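You operate a simulated robot arm through the tools that you are given. There is no shell and no other tool.

Carry out the task below with a simulated robot arm. There is one attempt and no reset: what you move stays moved.

TASK
Wind the mini black bobbin full at LOW tension on the small winder.
Fine: bobbin on the cone, tension slider to LOW before winding, roller arm on, winder slider left home. Do not press END. Leave the knob and the other bobbins.

It is judged by the outcome, as a careful person would: the job done as asked, and still so three seconds after it is handed in. It fails if anything else is knocked over, pushed out of place, dropped, spilled or broken.

THE ROBOT
A 6-joint arm with a two-finger parallel gripper, fixed in place. Base frame: the origin is at the foot of the arm, x ahead of it, y to its left, z up; the work surface is at about z = 762. Units: mm, rad, N and s.
With the tool pointing down near the work surface it reaches from about 240 to 640 mm from the base axis. Its first joint turns from -1.152 to 1.152 rad. Payload 2.7 kg.
Tool frame: the origin (TCP) lies between the finger pads and is the grasp point; the fingertips stand 23 mm ahead of it; z points along the fingers, y is the line along which they close. Largest opening 94 mm; finger width 38, thickness 10; the body of the gripper, 54 by 96 mm, starts 39 mm behind the TCP.
Orientation is that of the tool frame in the base frame, as a unit quaternion [w, x, y, z]. With the fingers straight down and closing along the base's y, the tool's x points along the base's -x, its y along +y and its z along -z.

THE INTERFACE
- The arm moves only by the tool servo_tool. Its argument "rows" is a list of rows, each a list of 3 entries, a list of its own where there are three numbers: the shift along the tool's x, y, z in cm, then the turn, a rotation vector about the tool's x, y, z in rad, then the opening, from 0 (shut) to 1 (fully open). In form: [[[tx, ty, tz], [rx, ry, rz], fingers], ...]. A call has 1 to 20 rows; each row shifts and turns the commanded pose from where the row before left it, along the tool's axes as they then stand. Rows are played at 5 a second. More than 50 mm and 0.15 rad between two rows, or a gripper value outside its range, and nothing of the call is played. A pose out of reach is approached as far as the arm can. The call stops where the force on the tool passes 90 N (or 10 N more than at its start, if that is more) or the arm is blocked; 0.2 s more then pass. Each finger travels about 45 mm/s and halts on what it meets, pressing with about 34 N; the grip force reading is that of the motor and also rises with nothing between the fingers. The clock runs only during rows and for 0.2 s after the last one: add rows that do not move to give the fingers time. It gives the time, the measured TCP pose, the force on the tool (base axes), the opening and the grip force at its end, in the units of the frame above (readings bear some noise), with the torque about the TCP (base axes, N m) and any sound that the robot's microphone picked up, and new pictures: "show" is both (left out), scene, wrist or none.
- Cameras (640 x 400 px; columns grow to the right, rows downward): "scene" is fixed at [77.9, -433.8, 1406.2]; the picture's right is [0.71, -0.71, 0.00], its down [-0.44, -0.44, -0.78] and it looks along [0.56, 0.55, -0.62] (base axes); focal length 346 px, centre (320, 200). "wrist" rides on the gripper at [86, 16, -75] in the tool frame; the picture's right is [-0.18, 0.98, 0.00], its down [-0.58, -0.11, -0.81] and it looks along [-0.79, -0.15, 0.59] (tool axes); focal length 243 px, centre (320, 200).
- pixel_to_xyz(camera, pixels): for up to 12 pixels [column, row] of the newest picture of that camera ("zoom" is the newest enlarged one), the place [x, y, z] in the base frame of the surface seen there, good to about 2 mm, but the place of the scene camera against the robot may be out by one fixed shift of up to 12 mm in any direction. The clock stands still meanwhile.
- inspect(camera, box): a new picture of the part [left, top, right, bottom] of that camera's present view, enlarged. The clock stands still meanwhile.
- close_job(): hands the job in; it is judged then, once.

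Leave the gripper open and the arm clear of the work at the hand-in unless told otherwise.

The tools are called after "Call:" as name(argument=value, ...) on one line, values as JSON. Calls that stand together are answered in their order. servo_tool: Moves the arm, as the interface text tells. Its arguments: {"type":"object","properties":{"rows":{"type":"array"},"show":{"type":"string","enum":["both","scene","wrist","none"]}},"required":["rows"]} The other tools are called the same way: pixel_to_xyz (camera, pixels) gives the place of the surface under pixels of a picture; inspect (camera, box) takes an enlarged picture of a part of a camera's view; close_job () hands the job in.

At the start:

```text
time: 0.0
tcp_pos: [440.3, 38.4, 1036.7]
ee_rot: [0.001, 0.001, 1.0, 0.0]
wrist_force: [-0.4, -0.6, -0.1]
wrist_torque: [-0.01, -0.02, -0.02]
grip_width: 93.8
grasp_force: 0.1
```

scene: 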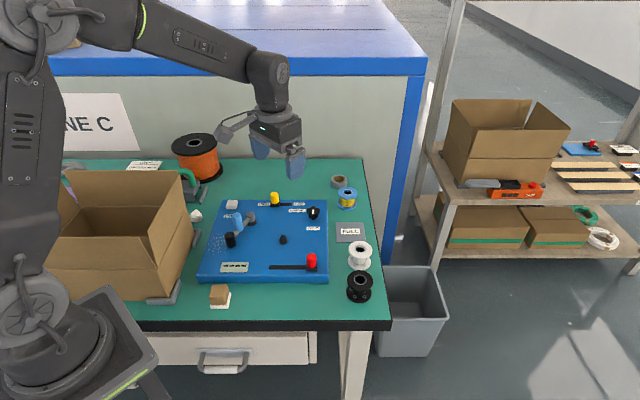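
wrist: 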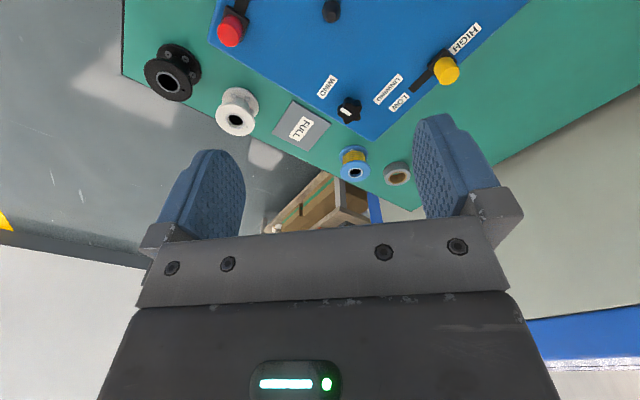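

I see a blue winder board with a red slider, yellow slider, a black knob, a cone, and bobbins on the right. I'll take enlarged views first.

Call:
inspect(camera="scene", box=[190, 170, 390, 310])

Call:
inspect(camera="wrist", box=[120, 0, 520, 210])

```text
2.86 times, centred on (290, 240) of scene
```

zoom: 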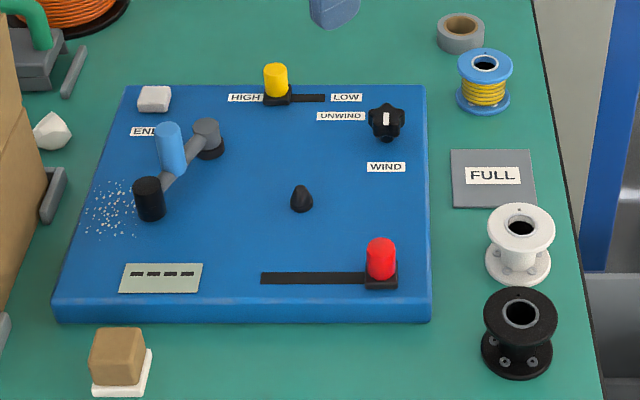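

```text
1.60 times, centred on (320, 105) of wrist
```

zoom: 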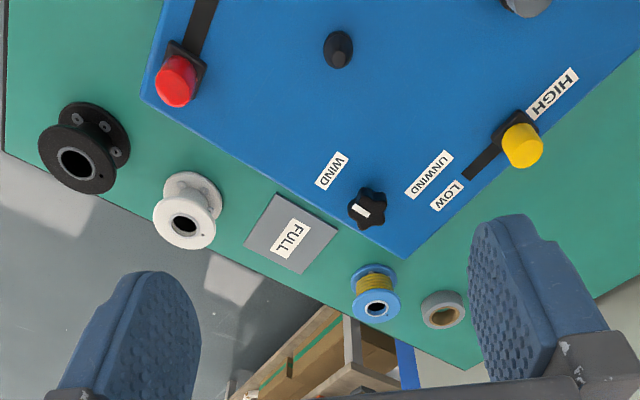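

I'll measure the key items in both cameras: black bobbin, cone, sliders, roller arm.

Call:
pixel_to_xyz(camera="zoom", pixels=[[75, 162], [110, 115], [338, 40], [337, 60], [178, 70], [175, 90], [520, 130], [525, 150], [470, 178], [185, 225], [200, 20], [300, 200]])

Call:
pixel_to_xyz(camera="scene", pixels=[[360, 276], [360, 298], [283, 236], [283, 243], [311, 256], [274, 195], [238, 217], [231, 235], [252, 214], [359, 246], [232, 204], [280, 268]])

```text
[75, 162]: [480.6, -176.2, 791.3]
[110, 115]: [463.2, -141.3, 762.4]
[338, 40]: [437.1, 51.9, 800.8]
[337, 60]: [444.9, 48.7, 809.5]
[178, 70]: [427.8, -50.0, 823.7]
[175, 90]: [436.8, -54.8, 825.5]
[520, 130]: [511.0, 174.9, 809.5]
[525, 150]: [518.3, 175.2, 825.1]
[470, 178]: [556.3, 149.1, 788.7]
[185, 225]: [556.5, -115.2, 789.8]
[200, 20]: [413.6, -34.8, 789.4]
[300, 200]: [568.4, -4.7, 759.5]
```

```text
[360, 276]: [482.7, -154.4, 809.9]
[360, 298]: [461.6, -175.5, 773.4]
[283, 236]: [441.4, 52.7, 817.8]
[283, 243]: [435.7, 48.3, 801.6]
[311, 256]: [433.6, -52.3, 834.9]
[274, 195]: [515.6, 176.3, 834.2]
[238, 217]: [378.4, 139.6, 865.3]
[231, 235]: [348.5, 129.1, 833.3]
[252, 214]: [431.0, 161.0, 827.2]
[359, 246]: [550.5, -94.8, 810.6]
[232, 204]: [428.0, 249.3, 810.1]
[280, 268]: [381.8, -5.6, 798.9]
```

Call:
pixel_to_xyz(camera="scene", pixels=[[271, 267], [300, 267], [291, 204], [283, 204], [222, 201], [326, 201], [326, 276], [200, 277], [318, 267], [278, 206], [245, 228], [350, 232]])

Call:
servo_tool(rows=[[[3, 0, 0], [0, 0, 0], 1], [[3, 0, 0], [0, 0, 0], 1], [[3, 0, 0], [0, 0, 0], 1], [[3, 0, 0], [0, 0, 0], 1]])

```text
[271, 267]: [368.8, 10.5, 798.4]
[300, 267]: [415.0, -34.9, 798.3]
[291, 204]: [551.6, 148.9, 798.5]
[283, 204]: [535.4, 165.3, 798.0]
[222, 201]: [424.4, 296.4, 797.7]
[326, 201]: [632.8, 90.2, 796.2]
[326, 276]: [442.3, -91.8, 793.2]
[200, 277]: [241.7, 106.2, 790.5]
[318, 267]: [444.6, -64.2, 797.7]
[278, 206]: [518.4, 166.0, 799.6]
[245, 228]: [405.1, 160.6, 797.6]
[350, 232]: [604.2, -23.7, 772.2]
```

```text
time: 1.0
tcp_pos: [319.6, 37.4, 1034.6]
ee_rot: [0.001, -0.001, 1.0, 0.001]
wrist_force: [0.1, 0.6, -0.2]
wrist_torque: [-0.02, 0.03, 0.01]
grip_width: 94.0
grasp_force: 0.0
```

scene: 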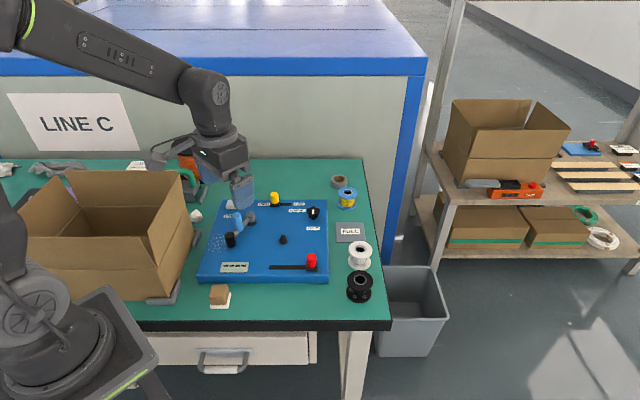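
wrist: 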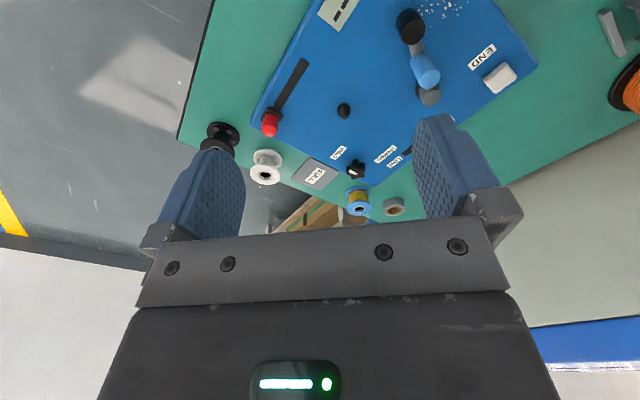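

Call:
inspect(camera="wrist", box=[180, 0, 560, 230])

```text
1.68 times, centred on (370, 115) of wrist
```

zoom: 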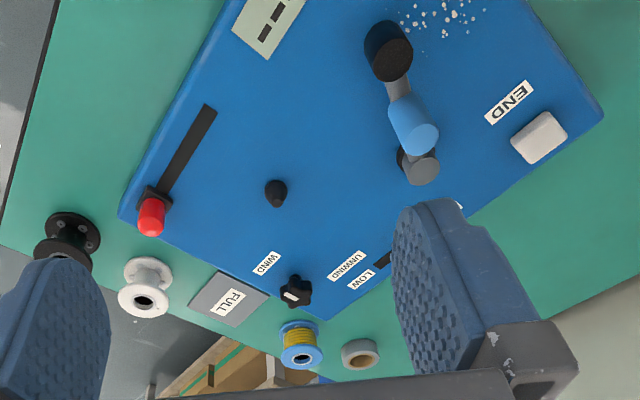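

I'll read coordinates for roller arm, cone, red slider and its slot in this enlarged view.

Call:
pixel_to_xyz(camera="zoom", pixels=[[276, 188], [276, 200], [150, 218], [152, 235], [155, 195], [208, 110], [395, 60], [388, 35], [425, 140], [408, 108], [423, 172], [540, 138]])

Call:
pixel_to_xyz(camera="zoom", pixels=[[402, 85], [365, 45], [412, 50], [277, 204], [266, 195], [287, 195], [140, 218], [165, 218], [72, 220], [145, 275], [145, 300], [450, 20]])

```text
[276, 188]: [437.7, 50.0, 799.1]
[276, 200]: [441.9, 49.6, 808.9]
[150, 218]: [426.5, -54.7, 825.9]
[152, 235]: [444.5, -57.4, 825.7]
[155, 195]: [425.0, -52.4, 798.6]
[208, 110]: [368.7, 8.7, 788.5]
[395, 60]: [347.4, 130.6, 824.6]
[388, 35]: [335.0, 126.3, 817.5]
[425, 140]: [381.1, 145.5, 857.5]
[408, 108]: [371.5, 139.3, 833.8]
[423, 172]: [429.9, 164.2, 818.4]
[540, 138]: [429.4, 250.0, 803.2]
```

```text
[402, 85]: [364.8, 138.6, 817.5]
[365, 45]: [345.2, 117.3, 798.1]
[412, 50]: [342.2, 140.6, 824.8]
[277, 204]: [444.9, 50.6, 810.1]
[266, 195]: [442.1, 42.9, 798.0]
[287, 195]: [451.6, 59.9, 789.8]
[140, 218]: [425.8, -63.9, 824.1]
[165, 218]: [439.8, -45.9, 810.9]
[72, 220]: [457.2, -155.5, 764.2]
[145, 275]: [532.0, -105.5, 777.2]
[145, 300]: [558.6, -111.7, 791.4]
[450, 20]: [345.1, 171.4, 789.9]
```

Board axes lie at 45° to the base. I'll move the wrist camera to look at the black bobbin along the board's direction, turning the tool 45° so it closes along the slot direction.

Call:
servo_tool(rows=[[[-0.757, -3.79, 2.5], [0, 0, 0], 1], [[-0.757, -3.79, 2.5], [0, 0, 0], 1], [[-0.757, -3.79, 2.5], [0, 0, 0], 1], [[-0.757, -3.79, 2.5], [0, 0, 0], 1], [[-0.757, -3.79, 2.5], [0, 0, 0], 1], [[-0.757, -3.79, 2.5], [0, 0, 0], 1], [[-0.757, -3.79, 2.5], [0, 0, 0], 1], [[0, 0, 0], [0, 0, -0.131], 1], [[0, 0, 0], [0, 0, -0.131], 1], [[0, 0, 0], [0, 0, -0.131], 1], [[0, 0, 0], [0, 0, -0.131], 1], [[0, 0, 0], [0, 0, -0.131], 1], [[0, 0, 0], [0, 0, -0.131], 1], [[0, 0, 0], [0, 0, 0], 1]])

```text
time: 4.0
tcp_pos: [374.2, -226.8, 860.4]
ee_rot: [0.0, -0.384, 0.924, 0.0]
wrist_force: [-0.1, 0.7, -0.1]
wrist_torque: [-0.02, -0.01, -0.02]
grip_width: 94.2
grasp_force: 0.0
```

scene: 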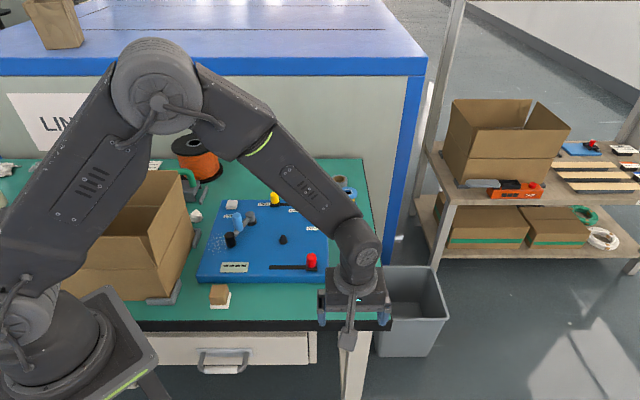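
wrist: 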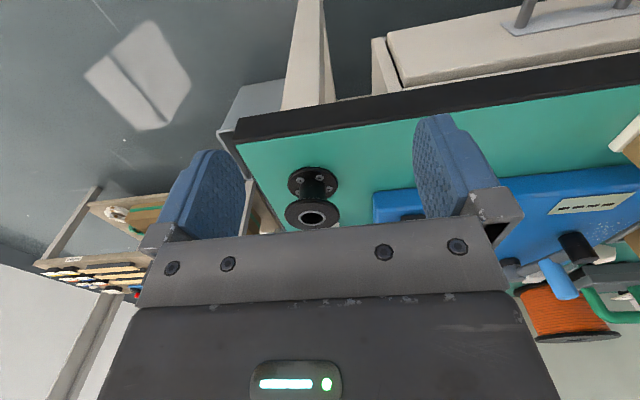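

Bobbin is at about (313,200), the image is upside down so its top is the lower flange. I'll enlarge it.

Call:
inspect(camera="wrist", box=[260, 155, 370, 235])

```text
5.00 times, centred on (315, 195) of wrist
```

zoom: 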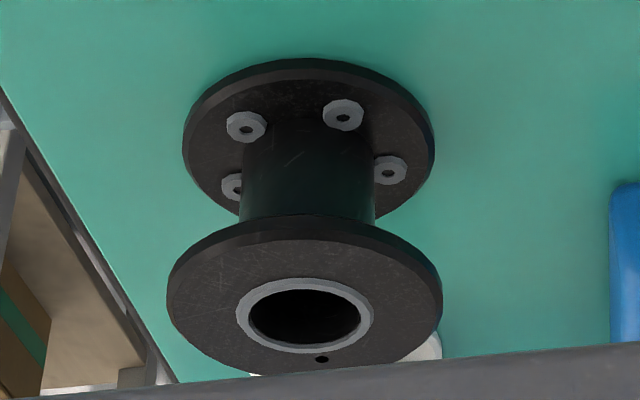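

Call:
pixel_to_xyz(camera="zoom", pixels=[[175, 295], [437, 300], [305, 235], [240, 315], [370, 315], [190, 150], [430, 150], [305, 65], [310, 160], [305, 282], [322, 358], [305, 310]])

```text
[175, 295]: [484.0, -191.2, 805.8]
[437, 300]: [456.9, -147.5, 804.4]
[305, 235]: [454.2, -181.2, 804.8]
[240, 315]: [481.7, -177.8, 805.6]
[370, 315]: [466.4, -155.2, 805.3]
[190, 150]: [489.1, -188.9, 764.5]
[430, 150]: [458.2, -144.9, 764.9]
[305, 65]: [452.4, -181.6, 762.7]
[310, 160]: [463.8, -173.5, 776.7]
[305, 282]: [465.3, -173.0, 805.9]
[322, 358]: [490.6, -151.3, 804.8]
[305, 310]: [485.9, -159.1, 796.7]
```

The bobbin top is at z≈805.5, flange ~52 mm across, centre about (474.5, -166.5). I'll move over it at height z≈860.

Call:
servo_tool(rows=[[[-2.84, -0.71, 0], [0, 0, 0], 1], [[-2.84, -0.71, 0], [0, 0, 0], 1], [[-2.84, -0.71, 0], [0, 0, 0], 1], [[-2.83, -0.72, 0], [0, 0, 0], 1], [[0, 0, 0], [0, 0, 0], 1]], show="both")

```text
time: 5.2
tcp_pos: [474.9, -167.1, 861.5]
ee_rot: [-0.001, -0.384, 0.923, 0.0]
wrist_force: [0.1, -0.7, 0.0]
wrist_torque: [-0.02, 0.04, 0.0]
grip_width: 93.8
grasp_force: 0.0
```

scene: 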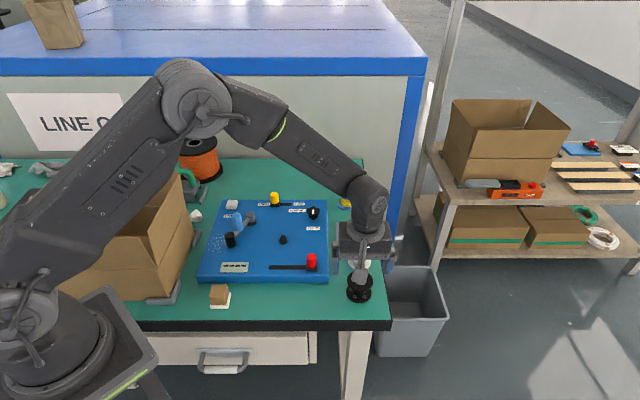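
wrist: 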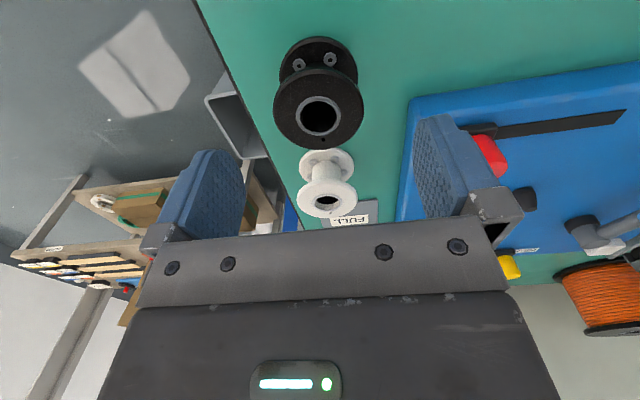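

The bobbin is centred between the fingers (column 320). I'll check its top position from here before descending.

Call:
pixel_to_xyz(camera="wrist", pixels=[[274, 108], [363, 105], [320, 67], [320, 148], [298, 116], [341, 116], [325, 165], [325, 195], [320, 138], [410, 110]])

```text
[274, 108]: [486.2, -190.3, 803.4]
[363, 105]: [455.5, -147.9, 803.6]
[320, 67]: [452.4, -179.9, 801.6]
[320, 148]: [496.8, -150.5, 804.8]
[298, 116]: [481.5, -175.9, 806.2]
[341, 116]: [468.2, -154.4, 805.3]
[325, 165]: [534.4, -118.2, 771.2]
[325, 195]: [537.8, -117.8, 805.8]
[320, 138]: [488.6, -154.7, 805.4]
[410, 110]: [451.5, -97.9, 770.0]
```

Centre confirmed at about (475,-165.5). Descending to z≈794 and closing.

Call:
servo_tool(rows=[[[0, 0, 2.2], [0, 0, 0], 1], [[0, 0, 2.2], [0, 0, 0], 1], [[0, 0, 2.3], [0, 0, 0], 1], [[0, 0, 0], [0, 0, 0], 1], [[0, 0, 0], [0, 0, 0], 0.7], [[0, 0, 0], [0, 0, 0], 0.6], [[0, 0, 0], [0, 0, 0], 0.5], [[0, 0, 0], [0, 0, 0], 0.45], [[0, 0, 0], [0, 0, 0], 0.45], [[0, 0, 0], [0, 0, 0], 0.45]])

```text
time: 7.4
tcp_pos: [474.6, -167.8, 794.2]
ee_rot: [0.001, -0.383, 0.924, 0.001]
wrist_force: [-0.7, -0.2, 2.1]
wrist_torque: [0.08, 0.06, 0.04]
grip_width: 54.4
grasp_force: 34.3
```

scene: 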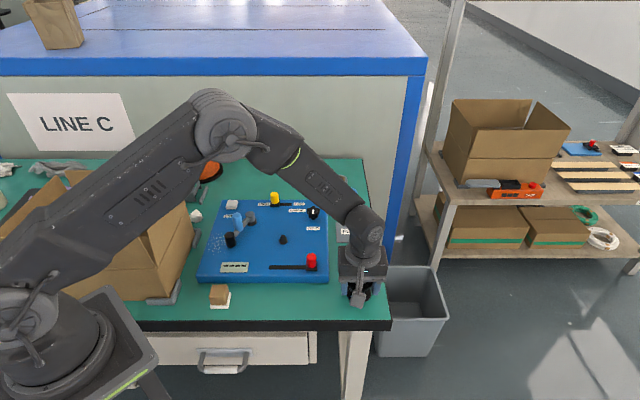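
wrist: 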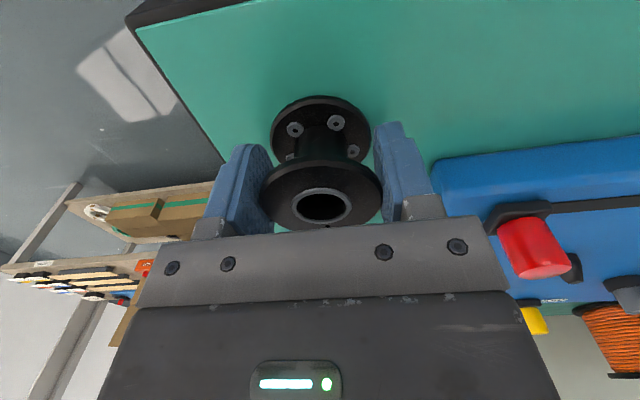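

Gripped at 54.4 mm. Lifting straight up about 95 mm and checking that it holds.

Call:
servo_tool(rows=[[[0, 0, -1], [0, 0, 0], 0.45], [[0, 0, -2], [0, 0, 0], 0.45], [[0, 0, -3], [0, 0, 0], 0.45], [[0, 0, -3.5], [0, 0, 0], 0.45], [[0, 0, 0], [0, 0, 0], 0.45]])

```text
time: 8.6
tcp_pos: [475.1, -165.8, 888.2]
ee_rot: [0.0, -0.383, 0.924, 0.0]
wrist_force: [-0.3, 0.3, -0.3]
wrist_torque: [-0.01, 0.04, -0.03]
grip_width: 54.4
grasp_force: 34.3
```

scene: 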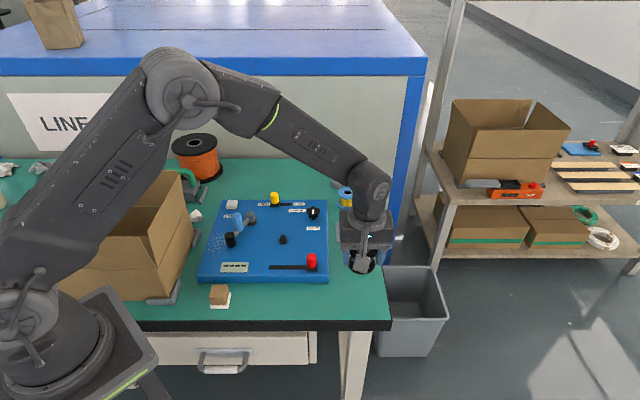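
wrist: 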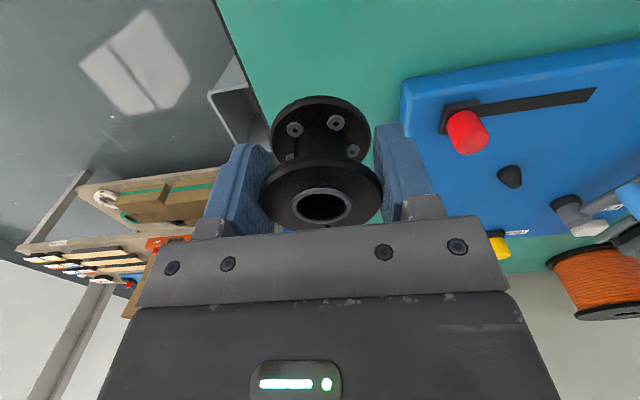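

Held well. Let me measure the cone, seen at (510,177).

Call:
inspect(camera="wrist", box=[470, 145, 550, 205])

Call:
inspect(camera="scene", box=[255, 215, 315, 255])

```text
6.67 times, centred on (510, 175) of wrist
```

zoom: 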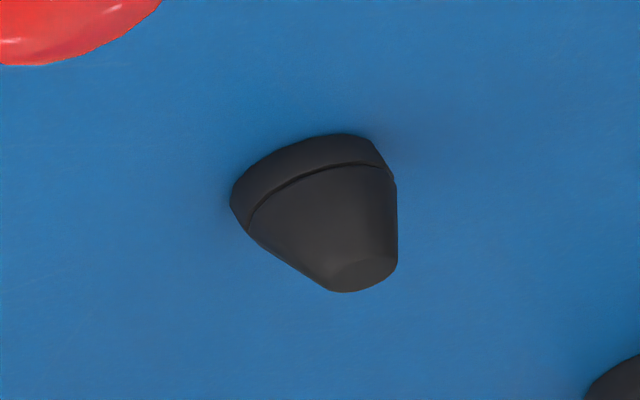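

```text
10.00 times, centred on (285, 235) of scene
```

zoom: 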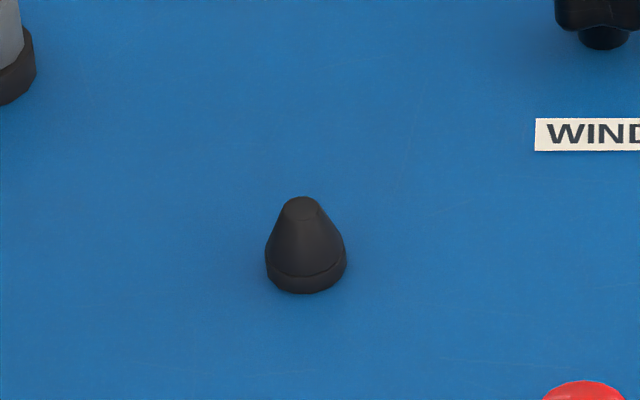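

Call:
pixel_to_xyz(camera="zoom", pixels=[[302, 207], [292, 212], [312, 212], [302, 215], [305, 285], [305, 272], [269, 270], [343, 270], [305, 298], [267, 245], [305, 250]])

Call:
pixel_to_xyz(camera="wrist", pixels=[[514, 185.5], [512, 186], [516, 184.5], [510, 175], [505, 168], [510, 166], [501, 173], [518, 168], [466, 130], [468, 120], [590, 95], [500, 245]])

```text
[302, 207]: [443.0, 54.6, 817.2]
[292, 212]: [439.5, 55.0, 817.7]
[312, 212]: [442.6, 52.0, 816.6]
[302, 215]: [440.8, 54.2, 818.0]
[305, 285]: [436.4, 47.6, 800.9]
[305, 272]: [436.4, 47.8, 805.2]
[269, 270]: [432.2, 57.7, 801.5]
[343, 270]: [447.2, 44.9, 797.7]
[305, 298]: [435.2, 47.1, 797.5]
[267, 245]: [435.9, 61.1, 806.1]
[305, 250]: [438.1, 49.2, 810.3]
```

```text
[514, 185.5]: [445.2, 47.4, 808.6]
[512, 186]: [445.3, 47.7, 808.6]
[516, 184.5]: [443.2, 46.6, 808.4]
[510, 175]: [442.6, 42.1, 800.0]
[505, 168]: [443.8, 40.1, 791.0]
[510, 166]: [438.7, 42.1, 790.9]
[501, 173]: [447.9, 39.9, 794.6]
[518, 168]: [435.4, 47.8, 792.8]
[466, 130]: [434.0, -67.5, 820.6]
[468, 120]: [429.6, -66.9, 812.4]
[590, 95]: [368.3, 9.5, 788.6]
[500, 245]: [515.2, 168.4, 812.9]
```

Two cameras place the cone top around (444, 49, 809). I'll take a nearer look from the side, with the bobbin carried at bottom height ~856, clear above the red slider.

Call:
servo_tool(rows=[[[-1.78, 2.97, 0], [0, 0, 0], 0.45], [[-1.78, 2.97, 0], [0, 0, 0], 0.45], [[-1.78, 2.97, 0], [0, 0, 0], 0.45], [[-1.78, 2.97, 0], [0, 0, 0], 0.45], [[0, 0, 0], [0, 0, 0], 0.45]])

```text
time: 9.8
tcp_pos: [440.8, -33.0, 889.2]
ee_rot: [0.001, -0.384, 0.923, -0.001]
wrist_force: [0.5, 0.4, -0.5]
wrist_torque: [-0.01, 0.0, 0.01]
grip_width: 54.6
grasp_force: 34.0
```

scene: 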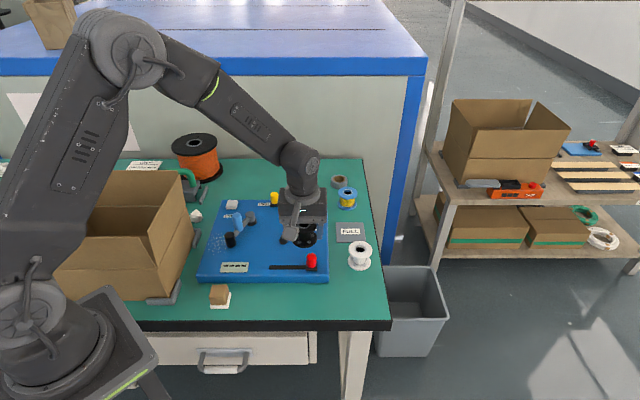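
wrist: 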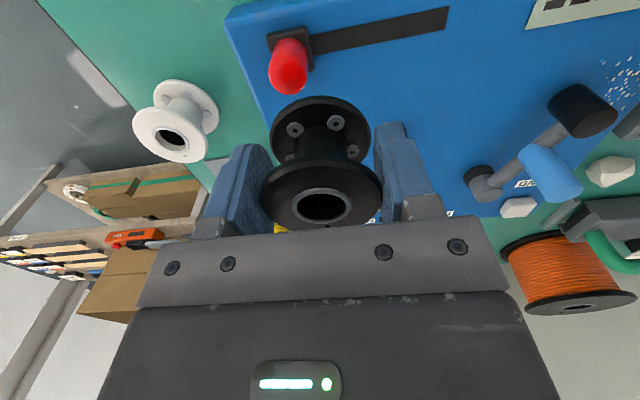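

The finger hides the cone. I'll shift a little back and to the side to uncover it.

Call:
servo_tool(rows=[[[2, -1.2, 0], [0, 0, 0], 0.45], [[2, -1.2, 0], [0, 0, 0], 0.45], [[0, 0, 0], [0, 0, 0], 0.45]], show="wrist")

```text
time: 10.6
tcp_pos: [429.8, -79.0, 888.5]
ee_rot: [0.001, -0.383, 0.924, 0.001]
wrist_force: [0.0, 1.1, 0.4]
wrist_torque: [0.02, -0.01, 0.04]
grip_width: 54.4
grasp_force: 34.2
```

wrist: 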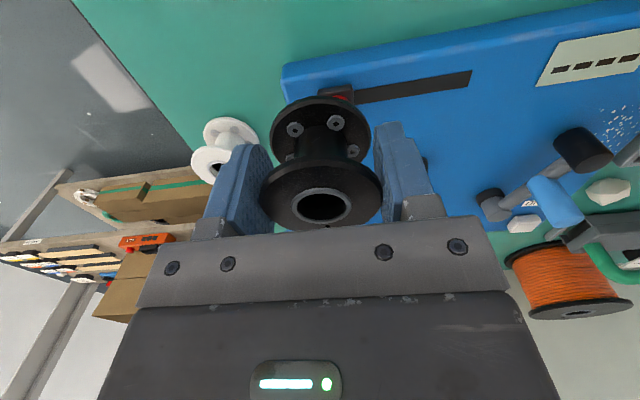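

I'll instead hover directly above the cone at z≈920, where the cone should appear above the bobbin's bottom flange in the wrist image.

Call:
servo_tool(rows=[[[-2.52, 2, -0.8], [0, 0, 0], 0.45], [[-2.52, 2, -0.8], [0, 0, 0], 0.45], [[-2.52, 2, -0.8], [0, 0, 0], 0.45], [[-2.54, 2, -0.8], [0, 0, 0], 0.45], [[0, 0, 0], [0, 0, 0], 0.45]], show="wrist")

```text
time: 11.8
tcp_pos: [444.2, 48.7, 922.8]
ee_rot: [0.0, -0.384, 0.923, 0.001]
wrist_force: [-0.1, 0.3, -0.4]
wrist_torque: [0.02, -0.02, 0.01]
grip_width: 54.5
grasp_force: 34.0
```

wrist: 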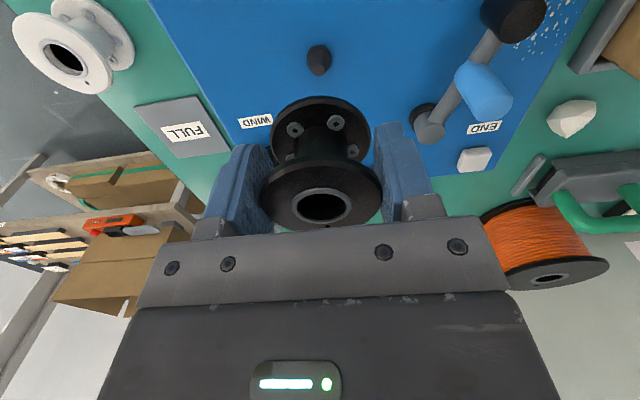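

The cone shows at (318,60), just about centred. Enlarging to measure it exactly.

Call:
inspect(camera="wrist", box=[280, 35, 360, 85])

Call:
pixel_to_xyz(camera="wrist", pixels=[[318, 69], [318, 72], [314, 70], [323, 70], [307, 55], [330, 55], [318, 46], [482, 104], [500, 20], [465, 95], [430, 130], [425, 118]])

```text
8.00 times, centred on (320, 60) of wrist
```

zoom: 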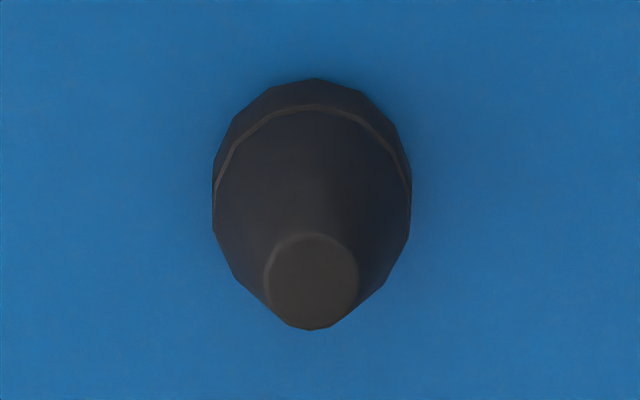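

```text
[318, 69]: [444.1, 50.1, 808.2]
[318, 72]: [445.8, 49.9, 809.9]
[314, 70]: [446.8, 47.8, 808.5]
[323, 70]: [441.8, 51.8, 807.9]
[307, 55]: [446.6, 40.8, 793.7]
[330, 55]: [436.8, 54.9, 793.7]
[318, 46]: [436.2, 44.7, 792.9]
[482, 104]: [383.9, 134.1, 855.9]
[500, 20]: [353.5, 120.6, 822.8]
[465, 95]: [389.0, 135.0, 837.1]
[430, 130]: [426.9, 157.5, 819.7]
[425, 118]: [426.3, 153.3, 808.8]
```

Call:
pixel_to_xyz(camera="wrist", pixels=[[293, 205], [352, 205], [262, 190], [382, 185], [322, 162], [322, 190], [322, 97], [271, 135], [370, 130], [321, 224]])

```text
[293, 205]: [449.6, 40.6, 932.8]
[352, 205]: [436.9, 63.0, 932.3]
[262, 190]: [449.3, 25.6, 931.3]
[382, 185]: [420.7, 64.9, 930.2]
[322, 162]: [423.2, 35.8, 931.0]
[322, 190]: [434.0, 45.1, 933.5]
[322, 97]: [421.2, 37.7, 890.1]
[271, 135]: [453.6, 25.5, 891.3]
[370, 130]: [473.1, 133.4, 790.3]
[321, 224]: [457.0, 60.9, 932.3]
```

Cone top is at about (444.5,49.5,808.5), nearly under the bobbin axis. I'll shift 1 mm and lower to z≈843 first, then look.

Call:
servo_tool(rows=[[[0, -0.1, 2.6], [0, 0, 0], 0.45], [[0, 0, 2.6], [0, 0, 0], 0.45], [[0, 0, 2.4], [0, 0, 0], 0.45], [[0, 0, 0], [0, 0, 0], 0.45]])

```text
time: 12.8
tcp_pos: [445.3, 49.0, 846.0]
ee_rot: [0.001, -0.383, 0.924, 0.0]
wrist_force: [0.6, -0.1, -1.6]
wrist_torque: [0.02, -0.02, -0.02]
grip_width: 54.4
grasp_force: 33.8
```

scene: 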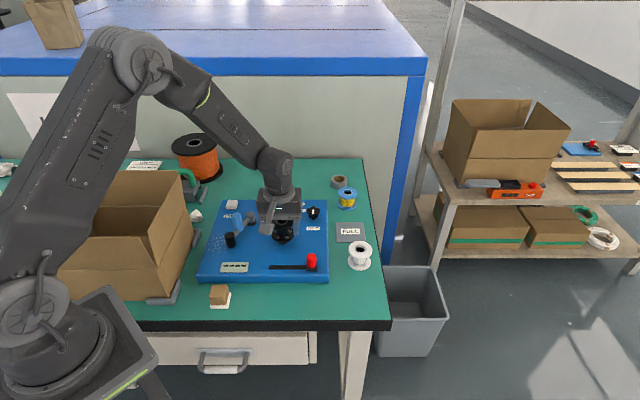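
wrist: 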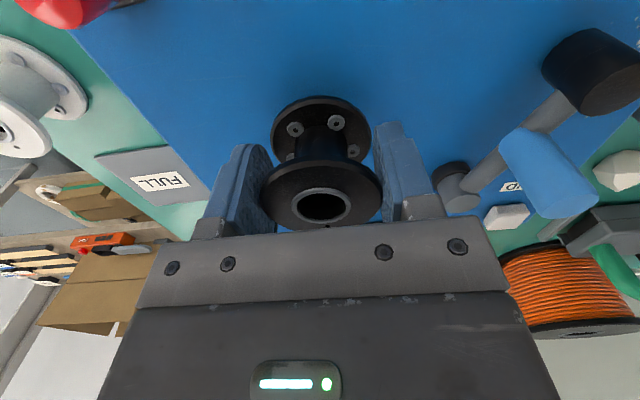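

Free so far. Lowering in small steps to about z=826 with force watch.

Call:
servo_tool(rows=[[[0, 0, 0.4], [0, 0, 0], 0.45], [[0, 0, 0.4], [0, 0, 0], 0.45], [[0, 0, 0.4], [0, 0, 0], 0.45], [[0, 0, 0.4], [0, 0, 0], 0.45], [[0, 0, 0.4], [0, 0, 0], 0.45], [[0, 0, 0], [0, 0, 0], 0.45]])

```text
time: 14.2
tcp_pos: [445.1, 47.8, 825.7]
ee_rot: [0.001, -0.384, 0.923, -0.001]
wrist_force: [-1.4, -2.4, -0.1]
wrist_torque: [-0.09, 0.05, 0.01]
grip_width: 54.6
grasp_force: 34.1
```

scene: 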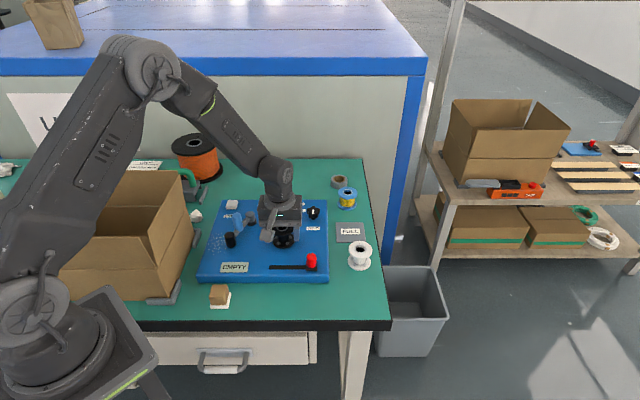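
wrist: 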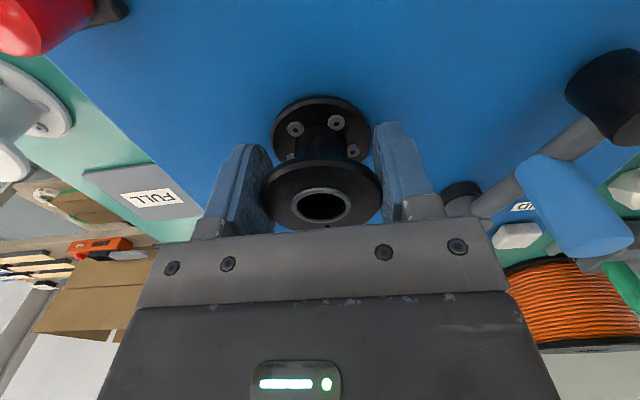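

The display now reads EMPTY, so the winder senses the bobbin. A small side force toward -v: shift 1 mm that way and lower slowly further.

Call:
servo_tool(rows=[[[0.1, 0, 0], [0, 0, 0], 0.45], [[0, 0, 0.15], [0, 0, 0], 0.45], [[0, 0, 0.15], [0, 0, 0], 0.45], [[0, 0, 0.15], [0, 0, 0], 0.45], [[0, 0, 0], [0, 0, 0], 0.45]])

```text
time: 15.4
tcp_pos: [444.6, 48.9, 823.4]
ee_rot: [0.003, -0.383, 0.924, 0.0]
wrist_force: [-17.6, 2.4, 51.7]
wrist_torque: [0.16, 0.48, 0.06]
grip_width: 54.3
grasp_force: 33.4
```

scene: 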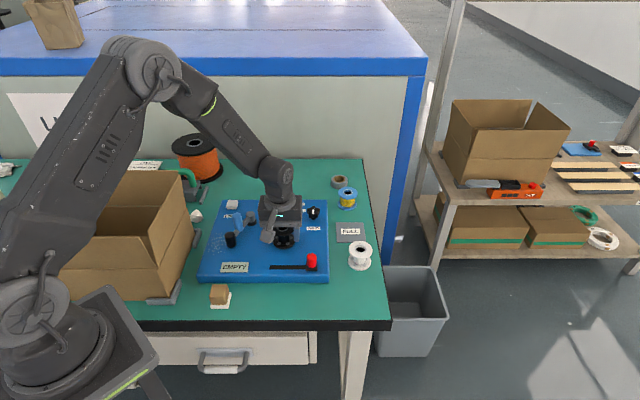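
wrist: 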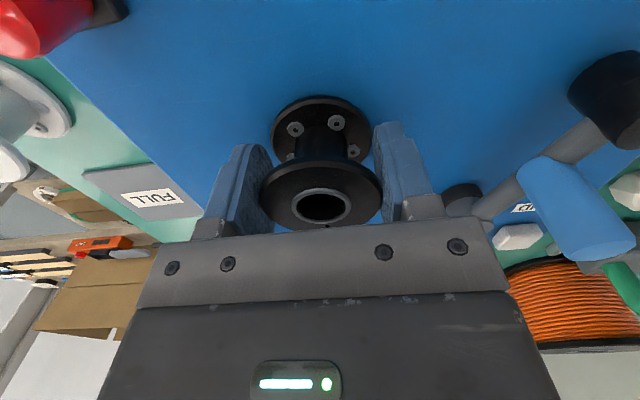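

Seated: 52 N upward at z≈823. I'll ease off 2 mm and open the fingers, then rise.

Call:
servo_tool(rows=[[[0, 0, -0.2], [0, 0, 0], 0.45], [[0, 0, 0], [0, 0, 0], 0.6], [[0, 0, 0], [0, 0, 0], 0.8], [[0, 0, 0], [0, 0, 0], 0.95], [[0, 0, 0], [0, 0, 0], 0.95], [[0, 0, 0], [0, 0, 0], 0.95], [[0, 0, -2], [0, 0, 0], 0.95], [[0, 0, -3], [0, 0, 0], 0.95], [[0, 0, -3], [0, 0, 0], 0.95], [[0, 0, 0], [0, 0, 0], 0.95]])

```text
time: 17.6
tcp_pos: [443.6, 48.3, 903.5]
ee_rot: [0.0, -0.383, 0.924, 0.0]
wrist_force: [-0.6, 0.0, 0.3]
wrist_torque: [0.04, -0.01, -0.01]
grip_width: 89.3
grasp_force: 0.1
```

scene: 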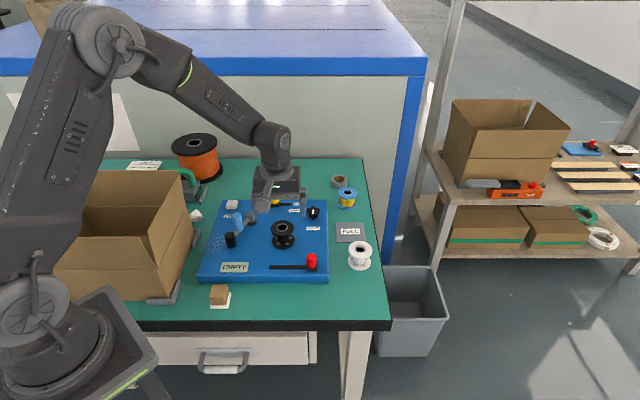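
wrist: 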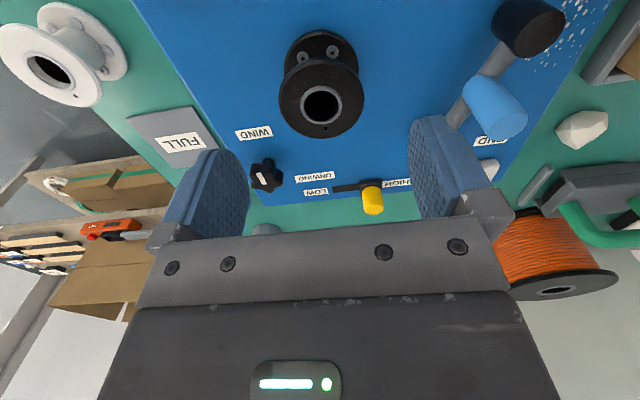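

The bobbin sits on the cone, display EMPTY. Now I'll check its seating and measure the yellow slider at (372,200).

Call:
inspect(camera="wrist", box=[230, 20, 450, 220])

Call:
inspect(camera="scene", box=[200, 190, 335, 280])

Call:
pixel_to_xyz(camera="wrist", pixels=[[280, 97], [363, 97], [320, 60], [320, 137], [373, 208], [362, 195], [382, 195], [372, 190], [335, 188], [340, 188], [360, 184], [395, 183]])

```text
2.00 times, centred on (340, 120) of wrist
```

zoom: 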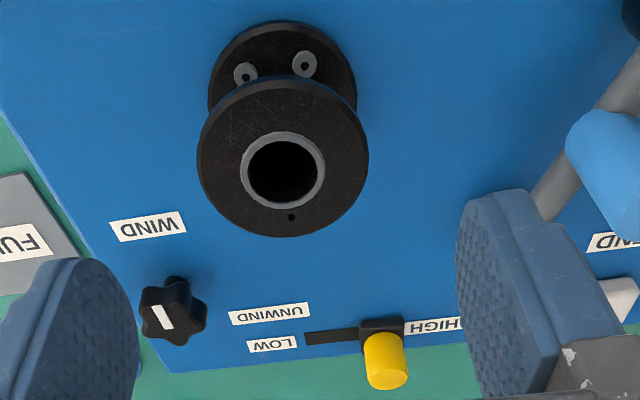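

```text
4.44 times, centred on (268, 235) of scene
```

zoom: 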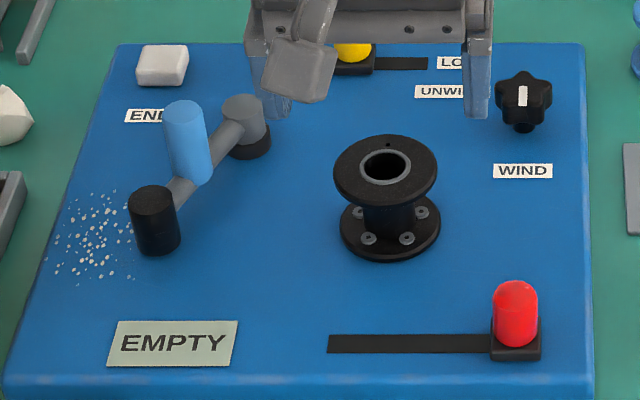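

```text
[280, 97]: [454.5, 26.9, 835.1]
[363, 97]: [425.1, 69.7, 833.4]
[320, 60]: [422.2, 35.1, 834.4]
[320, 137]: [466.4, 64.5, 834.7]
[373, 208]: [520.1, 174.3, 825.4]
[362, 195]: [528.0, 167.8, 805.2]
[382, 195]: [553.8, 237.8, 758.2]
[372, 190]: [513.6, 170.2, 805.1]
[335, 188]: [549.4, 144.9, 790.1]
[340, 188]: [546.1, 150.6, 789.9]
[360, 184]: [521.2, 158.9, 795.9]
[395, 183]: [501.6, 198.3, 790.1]
```

The bobbin sits flat (top ~834 all round). Next the yellow slider, around (519,174). I'll hover above it with the fingers half open to measure it.

Call:
servo_tool(rows=[[[-3.55, 0.875, 0.2], [0, 0, 0], 0.7], [[-3.55, 0.875, 0.2], [0, 0, 0], 0.5], [[-3.55, 0.875, 0.4], [0, 0, 0], 0.5], [[-3.55, 0.875, 0.5], [0, 0, 0], 0.5], [[0, 0, 0], [0, 0, 0], 0.5], [[0, 0, 0], [0, 0, 0], 0.5]])

```text
time: 19.0
tcp_pos: [519.6, 174.3, 889.1]
ee_rot: [0.001, -0.383, 0.924, 0.001]
wrist_force: [0.8, 0.1, -0.8]
wrist_torque: [0.02, -0.02, -0.01]
grip_width: 47.0
grasp_force: 0.0
```

scene: 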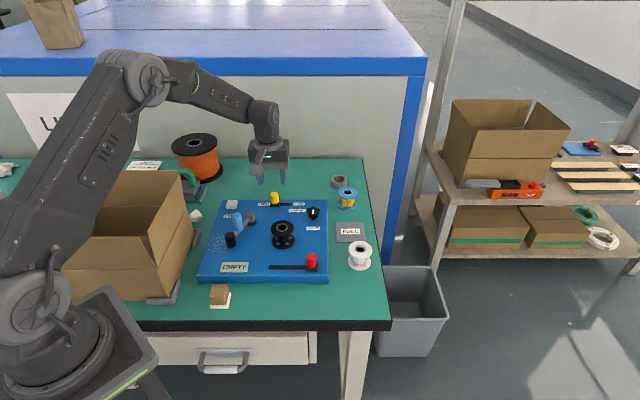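
wrist: 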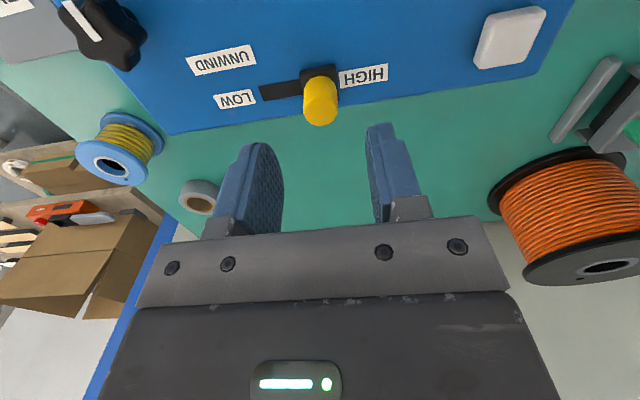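

Call:
inspect(camera="wrist", box=[250, 55, 390, 145])

Call:
pixel_to_xyz(camera="wrist", pixels=[[321, 118], [321, 108], [321, 123], [305, 100], [337, 97], [320, 85], [319, 70], [262, 92], [300, 75], [120, 40], [97, 20], [130, 68]])

```text
4.44 times, centred on (320, 100) of wrist
```

zoom: 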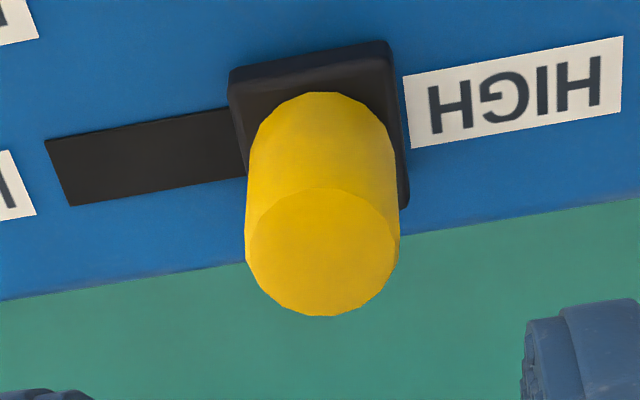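

```text
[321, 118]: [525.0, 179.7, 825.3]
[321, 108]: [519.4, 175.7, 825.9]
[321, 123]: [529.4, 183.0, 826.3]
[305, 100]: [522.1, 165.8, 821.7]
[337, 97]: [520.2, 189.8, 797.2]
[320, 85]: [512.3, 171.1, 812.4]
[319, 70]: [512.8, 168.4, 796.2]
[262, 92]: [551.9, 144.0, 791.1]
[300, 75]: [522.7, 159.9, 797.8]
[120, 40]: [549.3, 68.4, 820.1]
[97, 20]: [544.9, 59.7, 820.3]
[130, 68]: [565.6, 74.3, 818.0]
```

Slider cap top centre is at about (521.5,177,825.5). Shift 3 mm forward, lower to z≈826, and close on it.

Call:
servo_tool(rows=[[[-0.3, 0, 1.5], [0, 0, 0], 0.5], [[0, 0, 2.4], [0, 0, 0], 0.5], [[0, 0, 2.4], [0, 0, 0], 0.5], [[0, 0, 0], [0, 0, 0], 0.4], [[0, 0, 0], [0, 0, 0], 0.3], [[0, 0, 0], [0, 0, 0], 0.15], [[0, 0, 0], [0, 0, 0], 0.15], [[0, 0, 0], [0, 0, 0], 0.15]])

```text
time: 20.8
tcp_pos: [522.4, 175.2, 825.8]
ee_rot: [0.001, -0.383, 0.924, 0.0]
wrist_force: [3.5, -0.3, -4.5]
wrist_torque: [0.45, 0.21, 0.04]
grip_width: 22.7
grasp_force: 45.3
```

scene: 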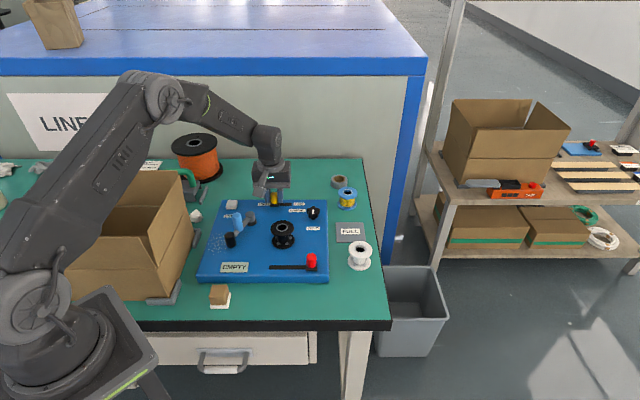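
wrist: 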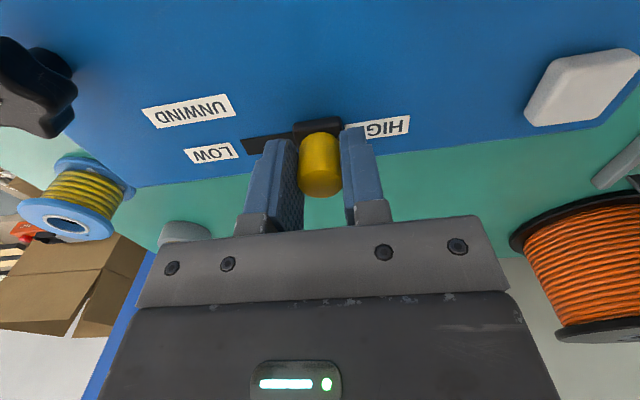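

Gripped at 22.7 mm. Now sliding toward LOW (tool -y) 28 mm in 4 mm steps.

Call:
servo_tool(rows=[[[0, -0.4, 0], [0, 0, 0], 0.15], [[0, -0.4, 0], [0, 0, 0], 0.15], [[0, -0.4, 0], [0, 0, 0], 0.15], [[0, -0.4, 0], [0, 0, 0], 0.15], [[0, -0.4, 0], [0, 0, 0], 0.15], [[0, -0.4, 0], [0, 0, 0], 0.15], [[0, -0.4, 0], [0, 0, 0], 0.15], [[0, 0, 0], [0, 0, 0], 0.15]])

```text
time: 22.6
tcp_pos: [541.4, 157.0, 825.9]
ee_rot: [0.0, -0.384, 0.924, 0.0]
wrist_force: [2.6, 6.4, -10.4]
wrist_torque: [0.92, -0.12, 0.02]
grip_width: 22.5
grasp_force: 45.4
```

scene: 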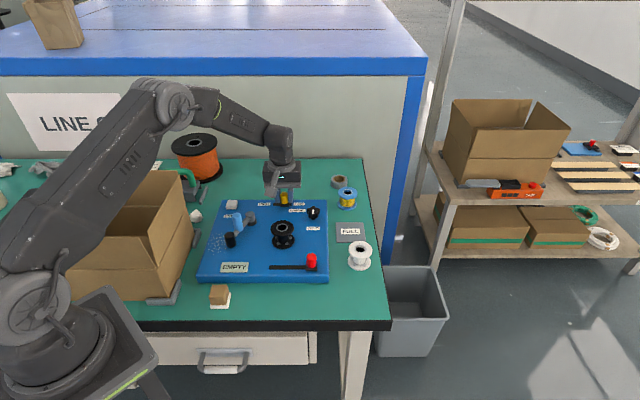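
wrist: 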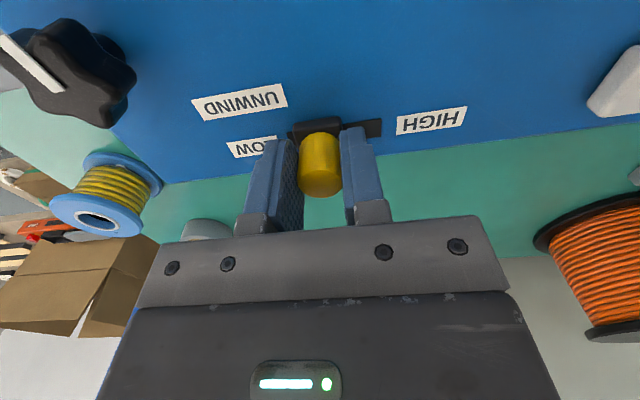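

It slides with it; a few mm of slot remain toward LOW. Continue in 2 mm steps until the stop.

Call:
servo_tool(rows=[[[0, -0.2, 0], [0, 0, 0], 0.15], [[0, -0.2, 0], [0, 0, 0], 0.15], [[0, -0.2, 0], [0, 0, 0], 0.15], [[0, -0.2, 0], [0, 0, 0], 0.15], [[0, 0, 0], [0, 0, 0], 0.15]])

```text
time: 23.8
tcp_pos: [547.1, 149.9, 825.0]
ee_rot: [0.0, -0.383, 0.924, 0.0]
wrist_force: [6.2, 8.5, -7.9]
wrist_torque: [-0.01, 0.85, -0.01]
grip_width: 22.8
grasp_force: 45.3
```

scene: 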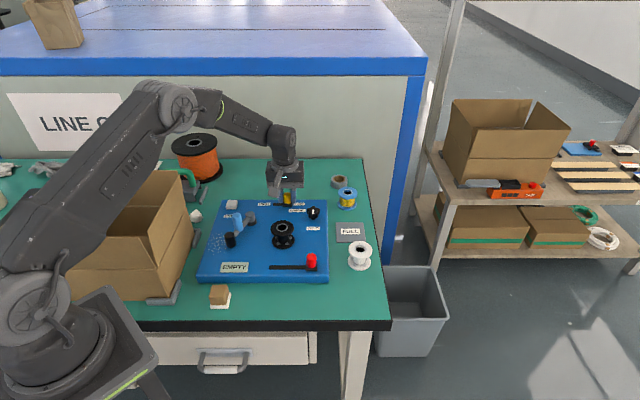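
wrist: 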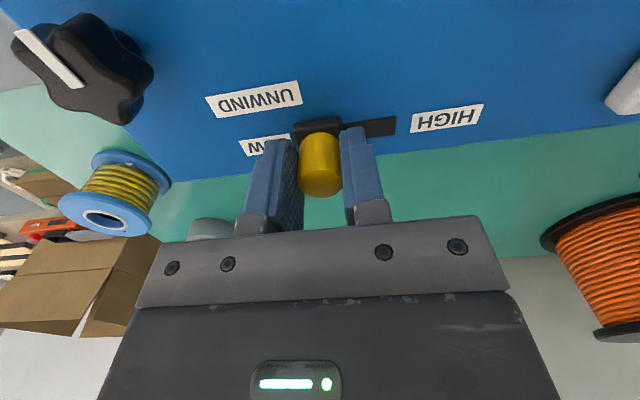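

Call:
servo_tool(rows=[[[0, -0.2, 0], [0, 0, 0], 0.15], [[0, -0.2, 0], [0, 0, 0], 0.15], [[0, 0, 0], [0, 0, 0], 0.15]])

```text
time: 24.6
tcp_pos: [549.8, 148.1, 825.7]
ee_rot: [0.001, -0.384, 0.924, 0.0]
wrist_force: [5.1, 5.9, -8.3]
wrist_torque: [0.2, 0.57, 0.18]
grip_width: 22.8
grasp_force: 44.9
```

scene: 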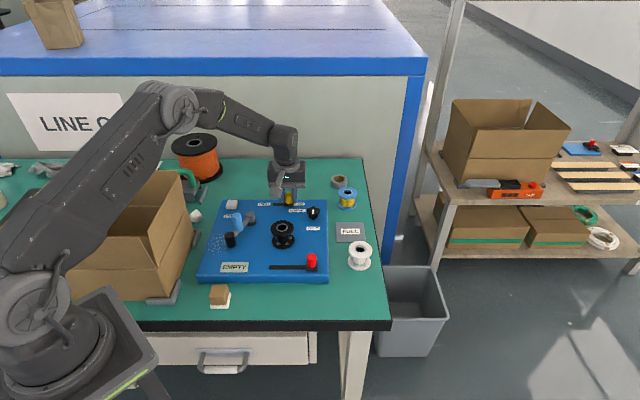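
wrist: 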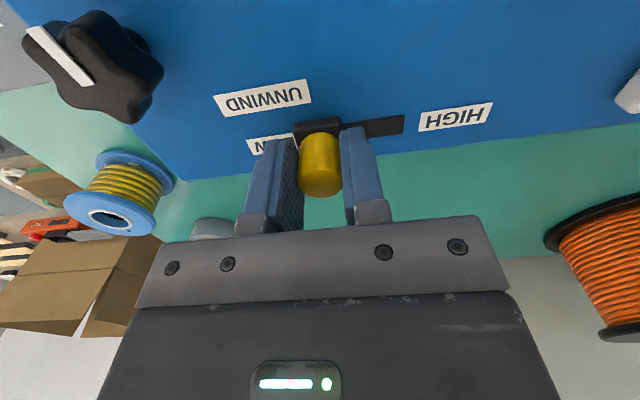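

Call:
servo_tool(rows=[[[0, -0.2, 0], [0, 0, 0], 0.15], [[0, -0.2, 0], [0, 0, 0], 0.15], [[0, 0, 0], [0, 0, 0], 0.15]], show="wrist")

```text
time: 25.4
tcp_pos: [550.7, 148.0, 825.8]
ee_rot: [-0.001, -0.385, 0.923, 0.001]
wrist_force: [-21.9, 20.3, -1.3]
wrist_torque: [0.37, -0.66, 0.11]
grip_width: 22.5
grasp_force: 45.0
```

wrist: 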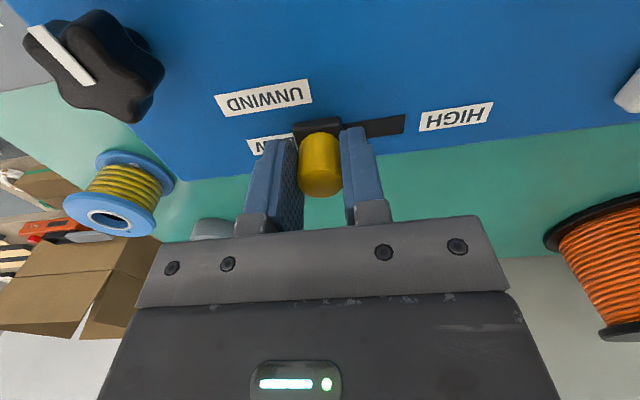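

End stop reached (30 N opposing). I'll relax the push by 2.5 mm, open slightly and rise.

Call:
servo_tool(rows=[[[0, 0.25, 0], [0, 0, 0], 0.15], [[0, 0, 0], [0, 0, 0], 0.3], [[0, 0, 0], [0, 0, 0], 0.45], [[0, 0, 0], [0, 0, 0], 0.45], [[0, 0, -2], [0, 0, 0], 0.45], [[0, 0, -3], [0, 0, 0], 0.45], [[0, 0, -3], [0, 0, 0], 0.45], [[0, 0, 0], [0, 0, 0], 0.45]])

```text
time: 27.2
tcp_pos: [550.5, 145.6, 906.3]
ee_rot: [-0.001, -0.383, 0.924, 0.0]
wrist_force: [0.0, 0.1, 0.1]
wrist_torque: [-0.01, 0.01, 0.01]
grip_width: 42.3
grasp_force: 0.0
```

scene: 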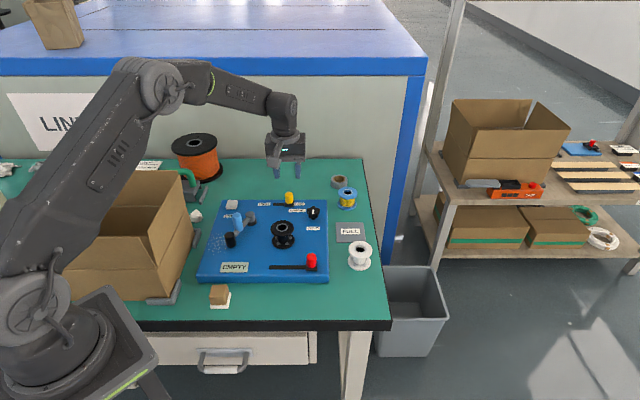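
wrist: 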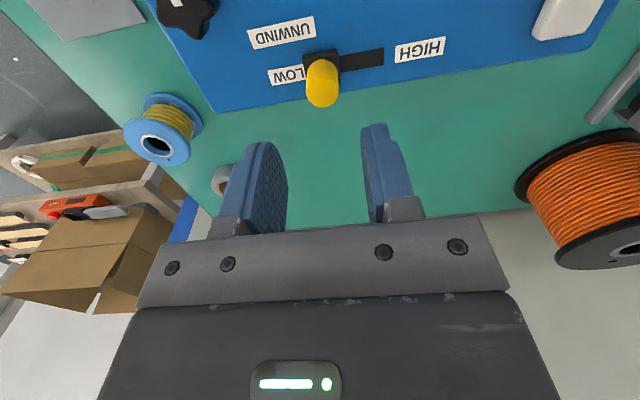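

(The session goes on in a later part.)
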